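You operate a simulated robot arm through the tools that you are given. There is no shell and no other tool. Be economical: measure what you need, move in short steps, check, and stop when the job is done.

The job below is to be done with a simulated robot arm. You get a single attempt, and the scene is never put back.

Task
Take the key with the smallest size on its label from the top of the steel counter and leave it on top of the seals carton.
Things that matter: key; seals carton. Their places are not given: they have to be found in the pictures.

The check looks at the end state, three seconds after you hand in, the way a careful person would. Anything else that was tipped, shoved, dropped, spilled or broken makes it a failure. A push-on lid holds only when it is set on centred and level and pressed home; a screw cap is set on level and turned clockwise until tight.

Robot
A 6-joint arm with a two-finger parallel gripper, fixed in place. Base frame: the origin is at the foot of the arm, x ahead of it, y to its left, z up; the work surface is at about z = 0. Readings come in cm, degrees, newtons and seconds.
With the tool pointing down near the work surface it reaches from about 18 to 46 cm from the base axis. Its first joint turns from -70.0 to 70.0 degrees. Payload 1.9 kg.
The TCP is the grasp point between the finger pads, 2.3 cm short of the fingertips. In the tool frame z runs along the fingers and y along their closing line. The gripper opens to 9.4 cm. The fingers are 3.8 cm wide and 1 cm thick; the gripper's body (5.4 by 9.6 cm) begins 3.9 cm behind the TCP.
Orientation is told as [roll, pitch, yaw] about the base's x, y, z axes, in that order, counted from this pose: with the fingers straight down and closing along the base's y, the tool's x points along the base's -x, its y along +y and its z along -z.

Tools
- The arm moves only by the tool nudge_tool. Its argument "deltas" is one flat list of numbers, 7 for each row, row after row: the shift along the base's x, y, z in cm, then the turn, a rotation vector about the base's x, y, z in degrees, then the gripper command, from -1 (shut) to 1 (fully open), values between in proportion. In form: [tx, ty, tz, rx, ry, rz, jaw, tx, ty, tz, rx, ry, rz, jaw, ...]. A call has 1 to 10 rows; each row shifts and turns the commanded pose from where the row before left it. A row lasts 0.2 s, in which the tool goes at most 5 cm and 8.6 degrees; a call with a longer step from one row to the next is refused whole, and so is a gripper value outside its range. Where a pose cannot be reached the arm comes as near as it can. A force on the tool above 40 N (or 10 N above the force at the start of the call, whichever is more), or a blocked arm, ends the call early, and 0.2 s more pass. The fingers move at their own pace (about 10.8 cm/s each) and stop on an object; they squeeze with about 42 N. The grip force told is the motor's: it shows also when the fingers shut on nothing. Time passes only in rows, and 0.2 s behind the last, so rows that do not move let the fingers close. It gives the time, the measured TCP pose, the force on the tool (base axes), the opening and the grip force at its end, in the units of the frame above (readings bear some noise), and new pictures: "show" is both (left out), scene, wrist or none.
- Cameras (640 x 400 px; columns grow to the right, rows downward): "scene" is fixed at [6.16, 31.29, 43.93]; the picture's right is [-0.74, -0.67, 0.00], its down [-0.29, 0.32, -0.90] and it looks along [0.61, -0.67, -0.43] (base axes); focal length 278 px, centre (320, 200). "wrist" rides on the gripper at [-3.9, 0, -4.4] in the tool frame; the picture's right is [0.00, -1.00, 0.00], its down [0.97, 0.00, -0.24] and it looks along [0.24, 0.00, 0.97] (tool axes); focal length 218 px, centre (320, 200).
- probe_pixels(camera, pixels): for up to 12 pixels [column, row] of the newest picture of that camera ("zoom" is the newest enlarged one), the place [x, y, z] in the base frame of the surface seen there, good to about 0.3 cm. It takes no simulated time.
- close_up(camera, box): a new picture of the part [left, top, right, bottom] of that camera's present view, enlarged. It takes no simulated time.
- sign_off(): hands the job in; it is judged then, once.

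Go step by step. Measure first, check grasps and placings, and put right what went wrong. The budget is 60 turns and 170 pictures, counting those below and the enlarged ones. Unless the task says otherwise, let go and move clear before handing in, and close with one line.

The tools are called after ">>>" as a command line: name --argument value ..., lists and objects as JSON in quotes. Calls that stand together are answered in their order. nudge_tool: Moves the arm, as the interface text tells. Its arguments: {"type":"object","properties":{"deltas":{"type":"array","items":{"type":"number"}},"show":{"type":"string","enum":["both","scene","wrist","none"]}},"required":["deltas"]} The other tools are called the same way: probe_pixels (camera, pixels) gives the place of the surface under pixels of a picture; close_up (camera, box) takes an enlarged picture of a part of a camera's view; sign_off () hands the job in.

At the start:

```text
t: 0.0
tcp_pos: [32.04, -6.45, 32.11]
orientation: [-0.1, 0.1, -0.1]
ft_force: [-0.6, -0.7, 1.0]
opening: 9.38
finger_force: 0.1
```

scene: 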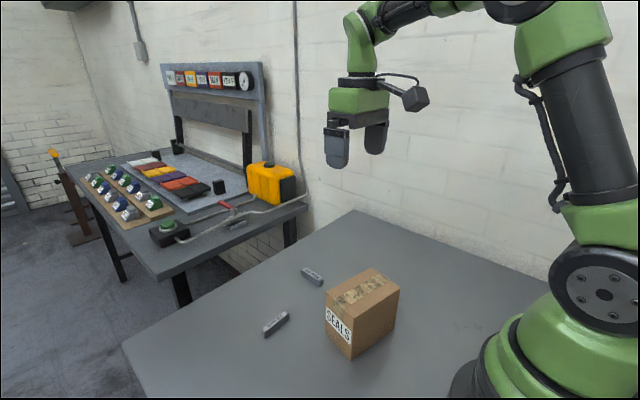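
wrist: 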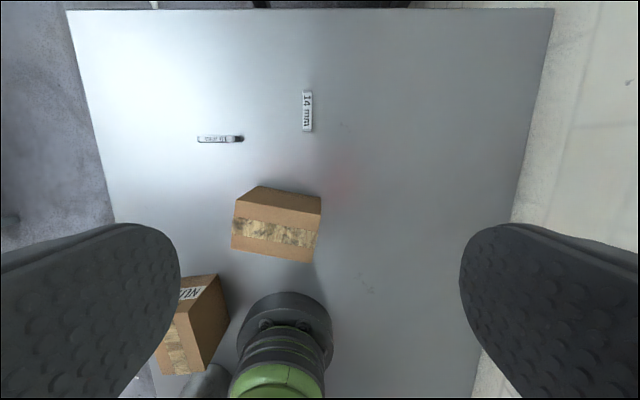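

The wrist picture shows two keys, at (307,110) and (220,139), and two cartons, at (275,225) and (190,325). I'll enlarge the labels to read them.

>>> close_up --camera "wrist" --box '[180, 80, 340, 180]'

>>> close_up --camera "scene" --box '[240, 250, 400, 350]'

>>> probe_pixels --camera "wrist" --pixels '[[308, 92], [308, 110], [308, 129], [200, 139], [220, 139], [241, 139], [235, 220], [320, 236], [276, 230], [312, 258], [233, 245], [190, 330]]'

>>> probe_pixels --camera "scene" --pixels '[[370, 269], [399, 286], [327, 292], [352, 318], [362, 290], [265, 330], [287, 314], [302, 271], [322, 283], [275, 322], [312, 275]]'

```text
4.00 times, centred on (260, 130) of wrist
```

zoom: 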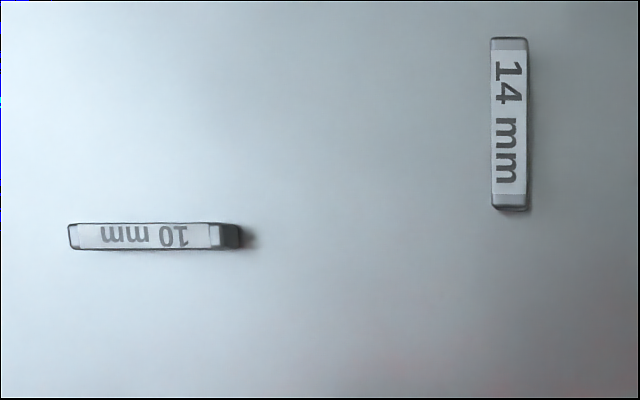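

```text
4.00 times, centred on (320, 300) of scene
```

zoom: 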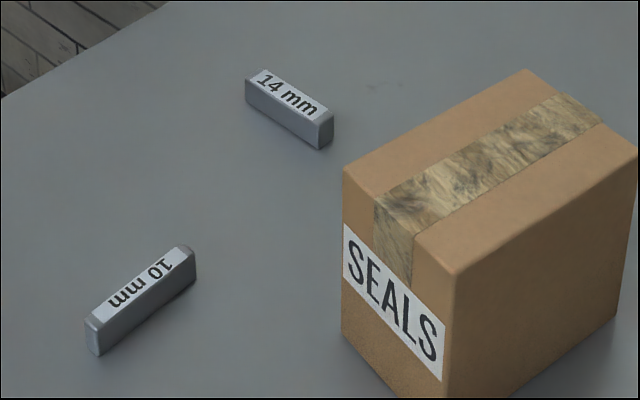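

```text
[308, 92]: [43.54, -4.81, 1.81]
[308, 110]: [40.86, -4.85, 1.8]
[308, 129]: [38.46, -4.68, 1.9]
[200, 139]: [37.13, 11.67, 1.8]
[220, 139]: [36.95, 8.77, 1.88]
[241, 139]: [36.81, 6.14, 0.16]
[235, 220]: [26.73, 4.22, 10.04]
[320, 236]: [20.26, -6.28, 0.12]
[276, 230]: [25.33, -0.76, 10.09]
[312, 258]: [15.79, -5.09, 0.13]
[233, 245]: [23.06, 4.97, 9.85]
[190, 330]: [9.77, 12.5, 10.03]
```

```text
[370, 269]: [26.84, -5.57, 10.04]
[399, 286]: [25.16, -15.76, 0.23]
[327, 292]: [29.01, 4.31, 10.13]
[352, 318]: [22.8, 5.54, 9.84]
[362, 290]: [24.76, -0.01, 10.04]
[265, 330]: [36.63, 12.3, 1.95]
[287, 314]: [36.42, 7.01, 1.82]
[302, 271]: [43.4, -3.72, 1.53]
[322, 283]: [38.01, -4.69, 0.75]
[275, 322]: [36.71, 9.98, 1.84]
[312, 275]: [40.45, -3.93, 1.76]
```

Both labels can be read: 10 mm (lying along y, centred near (36.8, 9.5), top z 1.85) and 14 mm, so the 10 mm key is the smaller. The SEALS carton top is at z 10, centred near (25.3, -0.4). I'll go over the 10 mm key while turning the jaw to close along x, and look for hidden keys on the way.

>>> nudge_tool --deltas '[0.4, 1.6, -1.2, 0, 0, 8.5, 0.2, 0.4, 1.6, -1.2, 0, 0, 8.5, 0.2, 0.4, 1.6, -1.2, 0, 0, 8.5, 0.2, 0.4, 1.6, -1.2, 0, 0, 8.5, 0.2, 0.5, 1.6, -1.2, 0, 0, 8.5, 0.2, 0.5, 1.6, -1.2, 0, 0, 8.5, 0.2, 0.5, 1.6, -1.2, 0, 0, 8.5, 0.2, 0.5, 1.6, -1.2, 0, 0, 8.5, 0.2, 0.5, 1.6, -1.2, 0, 0, 8.5, 0.2, 0.5, 1.6, -1.2, 0, 0, 8.5, 0.2]'

```text
t: 2.2
tcp_pos: [36.69, 9.57, 20.06]
orientation: [-0.1, -0.1, 85.0]
ft_force: [0.7, 0.5, 0.4]
opening: 5.66
finger_force: 0.1
```

scene: 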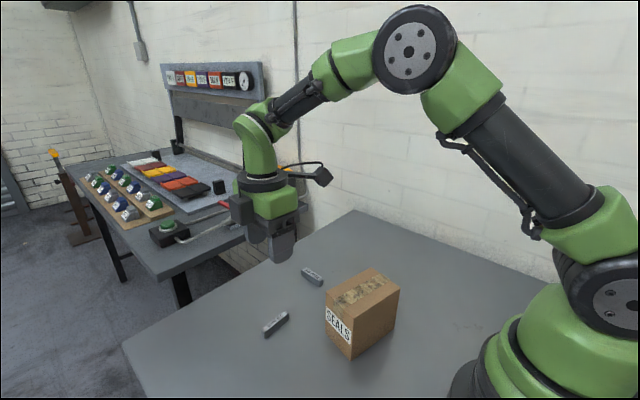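
wrist: 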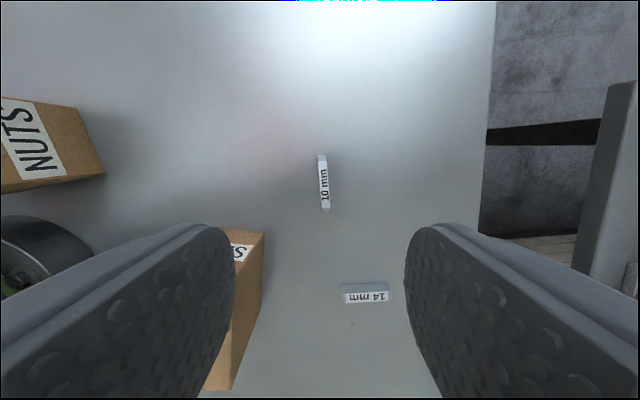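

There are no more keys on the left side. The 10 mm key runs from (321,157) to (325,210) in the wrist picture, so I'll probe it for an exact centre and angle.

>>> close_up --camera "wrist" --box '[272, 155, 368, 215]'

>>> probe_pixels --camera "wrist" --pixels '[[322, 158], [322, 165], [323, 183], [324, 200], [325, 206], [319, 183], [327, 183], [325, 209]]'

```text
6.67 times, centred on (320, 185) of wrist
```

zoom: 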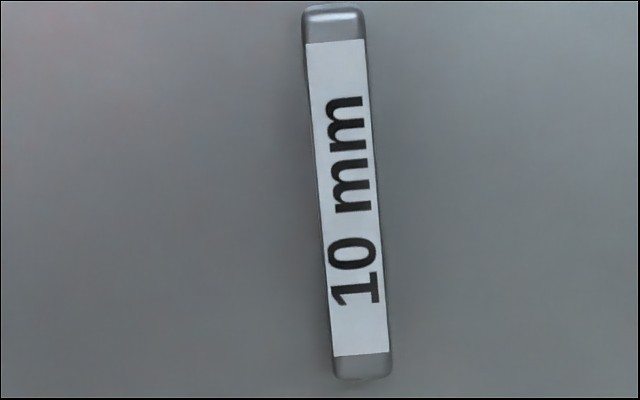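

```text
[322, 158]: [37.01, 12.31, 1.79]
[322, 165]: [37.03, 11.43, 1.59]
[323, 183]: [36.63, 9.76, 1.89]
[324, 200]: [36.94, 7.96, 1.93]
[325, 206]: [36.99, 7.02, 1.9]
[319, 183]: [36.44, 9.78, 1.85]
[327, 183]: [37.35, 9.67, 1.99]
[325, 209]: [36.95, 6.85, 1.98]
```

The key lies along y with its centre near (36.95, 9.6). I'll finish the turn to 90° and come down to just above it.

>>> nudge_tool --deltas '[0.25, 0, -3, 0, 0, 5, -0.1, 0, 0, -3, 0, 0, 0, -0.1, 0, 0, -3, 0, 0, 0, -0.1, 0, 0, -3, 0, 0, 0, -0.1, 0, 0, -2.5, 0, 0, 0, -0.1, 0, 0, 0, 0, 0, 0, -0.1]'

```text
t: 3.6
tcp_pos: [36.78, 9.61, 5.55]
orientation: [0.1, 0.0, 89.9]
ft_force: [0.2, 0.3, -0.2]
opening: 4.23
finger_force: 0.0
```

scene: 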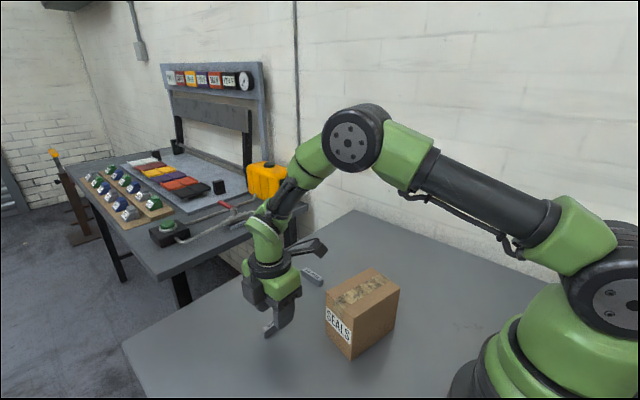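
wrist: 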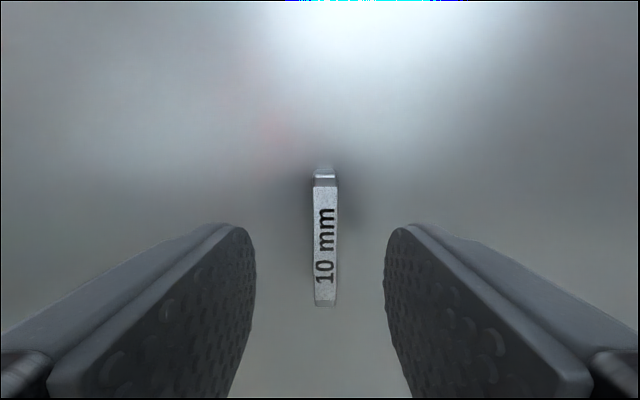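

The key at (325,240) sits between the fingers about 0.15 cm off centre and runs straight along the jaw. I'll go down and close.

>>> nudge_tool --deltas '[0.15, 0, -1.5, 0, 0, 0, -0.1, 0, 0, -1.3, 0, 0, 0, -0.1, 0, 0, 0, 0, 0, 0, -0.1, 0, 0, 0, 0, 0, 0, -0.6, 0, 0, 0, 0, 0, 0, -1, 0, 0, 0, 0, 0, 0, -1, 0, 0, 0, 0, 0, 0, -1]' --show "wrist"

```text
t: 5.2
tcp_pos: [37.01, 9.56, 2.9]
orientation: [0.0, 0.1, 89.9]
ft_force: [0.2, 0.5, 1.2]
opening: 0.91
finger_force: 42.3
```

wrist: 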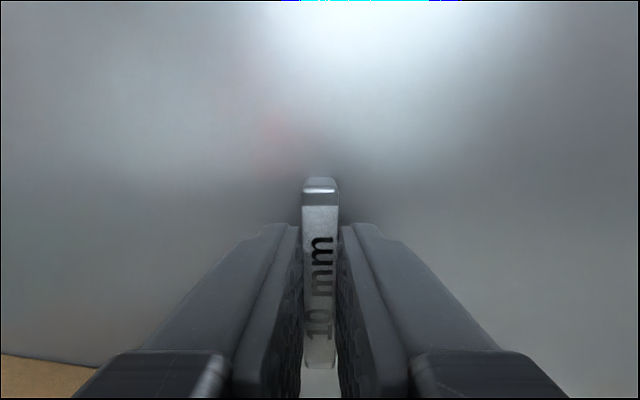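

The jaw stopped at 0.91 cm with 42 N, so the key is held; its underside is about 2.9 cm below the TCP. I'll lift it and carry it above the carton.

>>> nudge_tool --deltas '[0, 0, 2, 0, 0, 0, -1, 0, 0, 4, 0, 0, 0, -1, 0, 0, 4, 0, 0, 0, -1, 0, 0, 4, 0, 0, 0, -1, 0, 0, 1, 0, 0, 0, -1, -2.9, -2.5, 0, 0, 0, 0, -1, -2.9, -2.5, 0, 0, 0, 0, -1, -2.9, -2.5, 0, 0, 0, 0, -1, -2.9, -2.4, 0, 0, 0, 0, -1, 0, 0, 0, 0, 0, 0, -1]'

```text
t: 7.4
tcp_pos: [25.42, -0.39, 17.86]
orientation: [0.0, 0.0, 89.8]
ft_force: [0.3, 1.1, -0.9]
opening: 0.9
finger_force: 42.1
```

scene: 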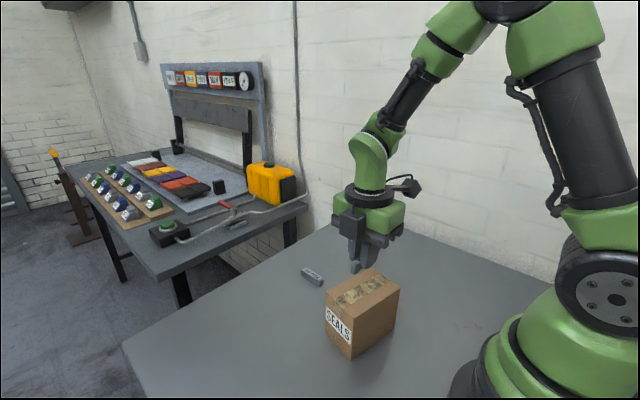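
wrist: 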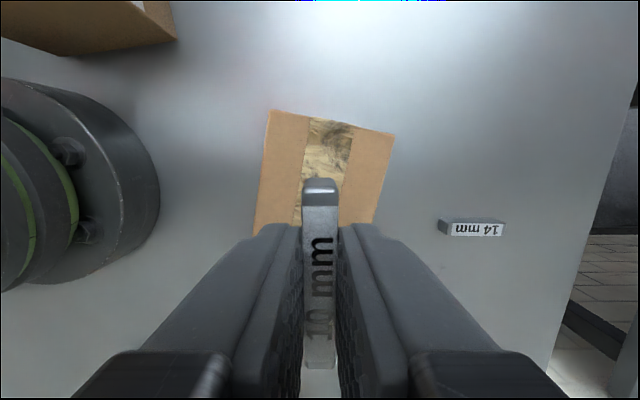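

The key is held level over the carton, and the tape runs down from (330,120). I'll probe the carton's top corners to centre it.

>>> probe_pixels --camera "wrist" --pixels '[[271, 114], [392, 136], [257, 226], [376, 218], [290, 180], [360, 180], [330, 130]]'

>>> probe_pixels --camera "scene" --pixels '[[371, 270], [397, 286], [328, 294], [353, 316], [362, 290]]'

```text
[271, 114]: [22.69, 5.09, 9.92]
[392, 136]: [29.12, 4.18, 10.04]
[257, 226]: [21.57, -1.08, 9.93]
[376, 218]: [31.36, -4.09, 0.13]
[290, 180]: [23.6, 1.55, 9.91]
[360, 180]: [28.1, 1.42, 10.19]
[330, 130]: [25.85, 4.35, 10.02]
```

```text
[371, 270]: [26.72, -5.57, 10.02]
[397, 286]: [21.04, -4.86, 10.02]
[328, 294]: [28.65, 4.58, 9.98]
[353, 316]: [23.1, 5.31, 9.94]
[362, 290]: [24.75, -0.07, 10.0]
```

The carton top is centred near (24.85, -0.2) at z 10.0. I'll centre over it and lower to just above contact.

>>> nudge_tool --deltas '[-0.5, 0.2, -1, 0, 0, -6, -1, 0, 0, -2, 0, 0, -5, -1, 0, 0, -1.2, 0, 0, 0, -1, 0, 0, -0.4, 0, 0, 0, -1, 0, 0, 0, 0, 0, 0, -1]'

```text
t: 8.6
tcp_pos: [24.87, -0.17, 13.17]
orientation: [0.0, 0.0, 79.0]
ft_force: [-0.3, -0.2, -0.5]
opening: 0.89
finger_force: 42.5
```

scene: 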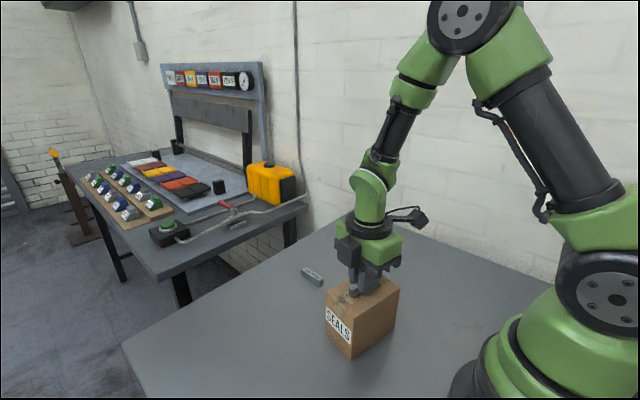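
wrist: 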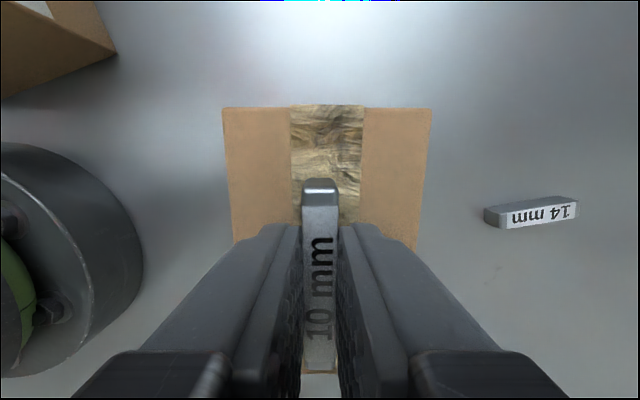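

The key is parallel to the carton's tape and centred. I'll lower it in small steps and watch the force.

>>> nudge_tool --deltas '[0, 0, -0.1, 0, 0, 0, -1, 0, 0, -0.1, 0, 0, 0, -1, 0, 0, 0, 0, 0, 0, -1]' --show "none"

```text
t: 9.4
tcp_pos: [24.88, -0.15, 12.94]
orientation: [0.0, 0.0, 78.9]
ft_force: [-0.3, -0.2, -0.3]
opening: 0.91
finger_force: 42.4
```

>>> nudge_tool --deltas '[0, 0, -0.07, 0, 0, 0, -1, 0, 0, 0, 0, 0, 0, -1]' --show "none"

>>> close_up --camera "scene" --box '[310, 240, 422, 310]'

```text
t: 10.0
tcp_pos: [24.96, -0.13, 12.91]
orientation: [0.0, -0.1, 78.9]
ft_force: [-0.2, 0.0, -0.7]
opening: 0.92
finger_force: 42.4
```

```text
5.71 times, centred on (366, 275) of scene
```

zoom: 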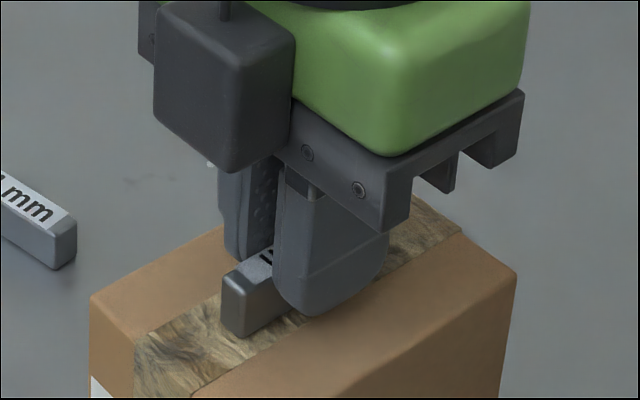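

The forces are still near zero, with at most a millimetre or so of gap under the key. I'll continue down slightly until it touches.

>>> nudge_tool --deltas '[0, 0, -0.06, 0, 0, 0, -1, 0, 0, 0, 0, 0, 0, -1]' --show "none"

```text
t: 10.6
tcp_pos: [24.87, -0.09, 12.88]
orientation: [0.1, 0.0, 78.9]
ft_force: [0.0, -0.3, -1.4]
opening: 0.89
finger_force: 42.0
```

>>> nudge_tool --deltas '[0, 0, -0.06, 0, 0, 0, -1, 0, 0, 0, 0, 0, 0, -1]' --show "none"

```text
t: 11.2
tcp_pos: [24.78, -0.14, 12.88]
orientation: [0.0, -0.1, 78.9]
ft_force: [0.8, -0.8, 2.7]
opening: 0.88
finger_force: 41.7
```

The height has stopped falling and the z force has gone from about -1 to +2.7 N, which suggests contact. One more small step will confirm it.

>>> nudge_tool --deltas '[0, 0, -0.06, 0, 0, 0, -1, 0, 0, 0, 0, 0, 0, -1]' --show "none"

```text
t: 11.8
tcp_pos: [24.91, -0.15, 12.77]
orientation: [0.0, -0.1, 78.9]
ft_force: [-4.2, 0.1, 24.8]
opening: 0.9
finger_force: 42.6
```

Contact is certain at 24.8 N. I'll back off 0.06 cm to ease the push, then open gently.

>>> nudge_tool --deltas '[0, 0, 0.06, 0, 0, 0, -1, 0, 0, 0, 0, 0, 0, -1, 0, 0, 0, 0, 0, 0, -0.7, 0, 0, 0, 0, 0, 0, -0.4, 0, 0, 0, 0, 0, 0, -0.3, 0, 0, 0, 0, 0, 0, -0.3]'

```text
t: 13.2
tcp_pos: [24.95, -0.06, 12.76]
orientation: [0.1, -0.1, 78.9]
ft_force: [-1.0, 0.5, -0.6]
opening: 3.27
finger_force: 0.0
```

scene: 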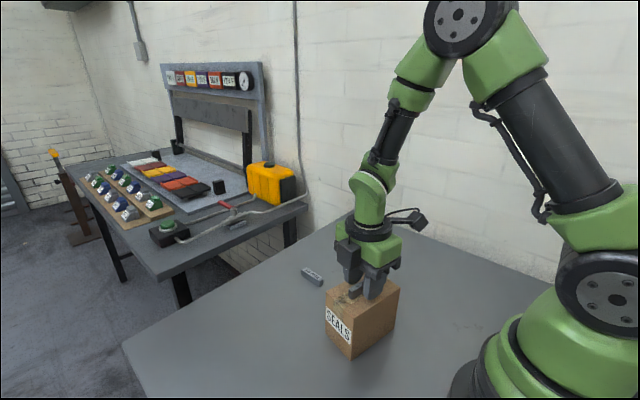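
wrist: 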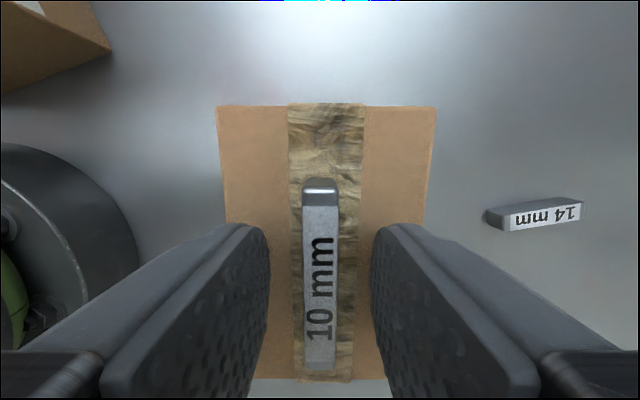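

The key lies flat on the tape at (320,270), with the fingers clear on both sides. I'll go straight up and check.

>>> nudge_tool --deltas '[0, 0, 1, 0, 0, 0, -0.3, 0, 0, 2, 0, 0, 0, -0.3, 0, 0, 3, 0, 0, 0, -0.3, 0, 0, 3, 0, 0, 0, -0.3, 0, 0, 3, 0, 0, 0, -0.3, 0, 0, 0, 0, 0, 0, -0.3]'

>>> close_up --camera "scene" --box '[280, 240, 440, 340]'

```text
t: 14.6
tcp_pos: [24.75, -0.25, 24.84]
orientation: [0.0, 0.0, 78.8]
ft_force: [-0.8, 0.0, -1.1]
opening: 3.28
finger_force: 0.0
```

scene: 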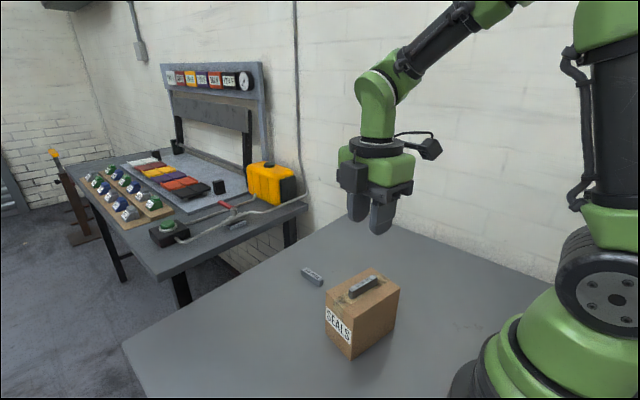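
wrist: 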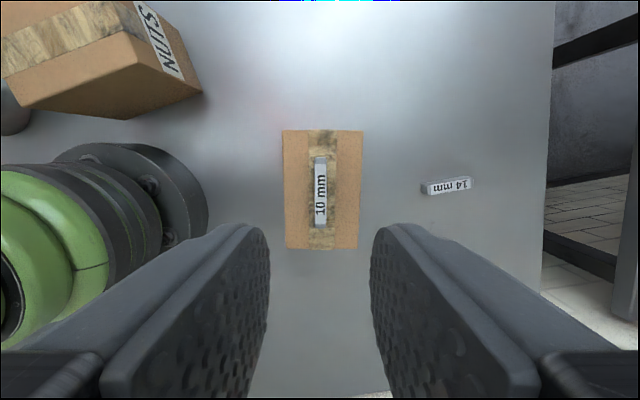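

```text
4.00 times, centred on (360, 290) of scene
```

zoom: 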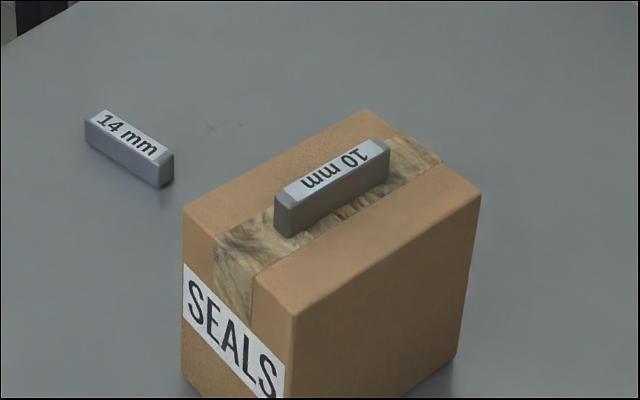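

The 10 mm key rests flat and centred on the SEALS carton. The carton and the 14 mm key have not been disturbed, and the arm is clear, so I'm handing in.

>>> sign_off

```text
The job is handed in.
```

The 10 mm key, the smaller of the two I could see, is lying flat on top of the seals carton; the job is handed in.
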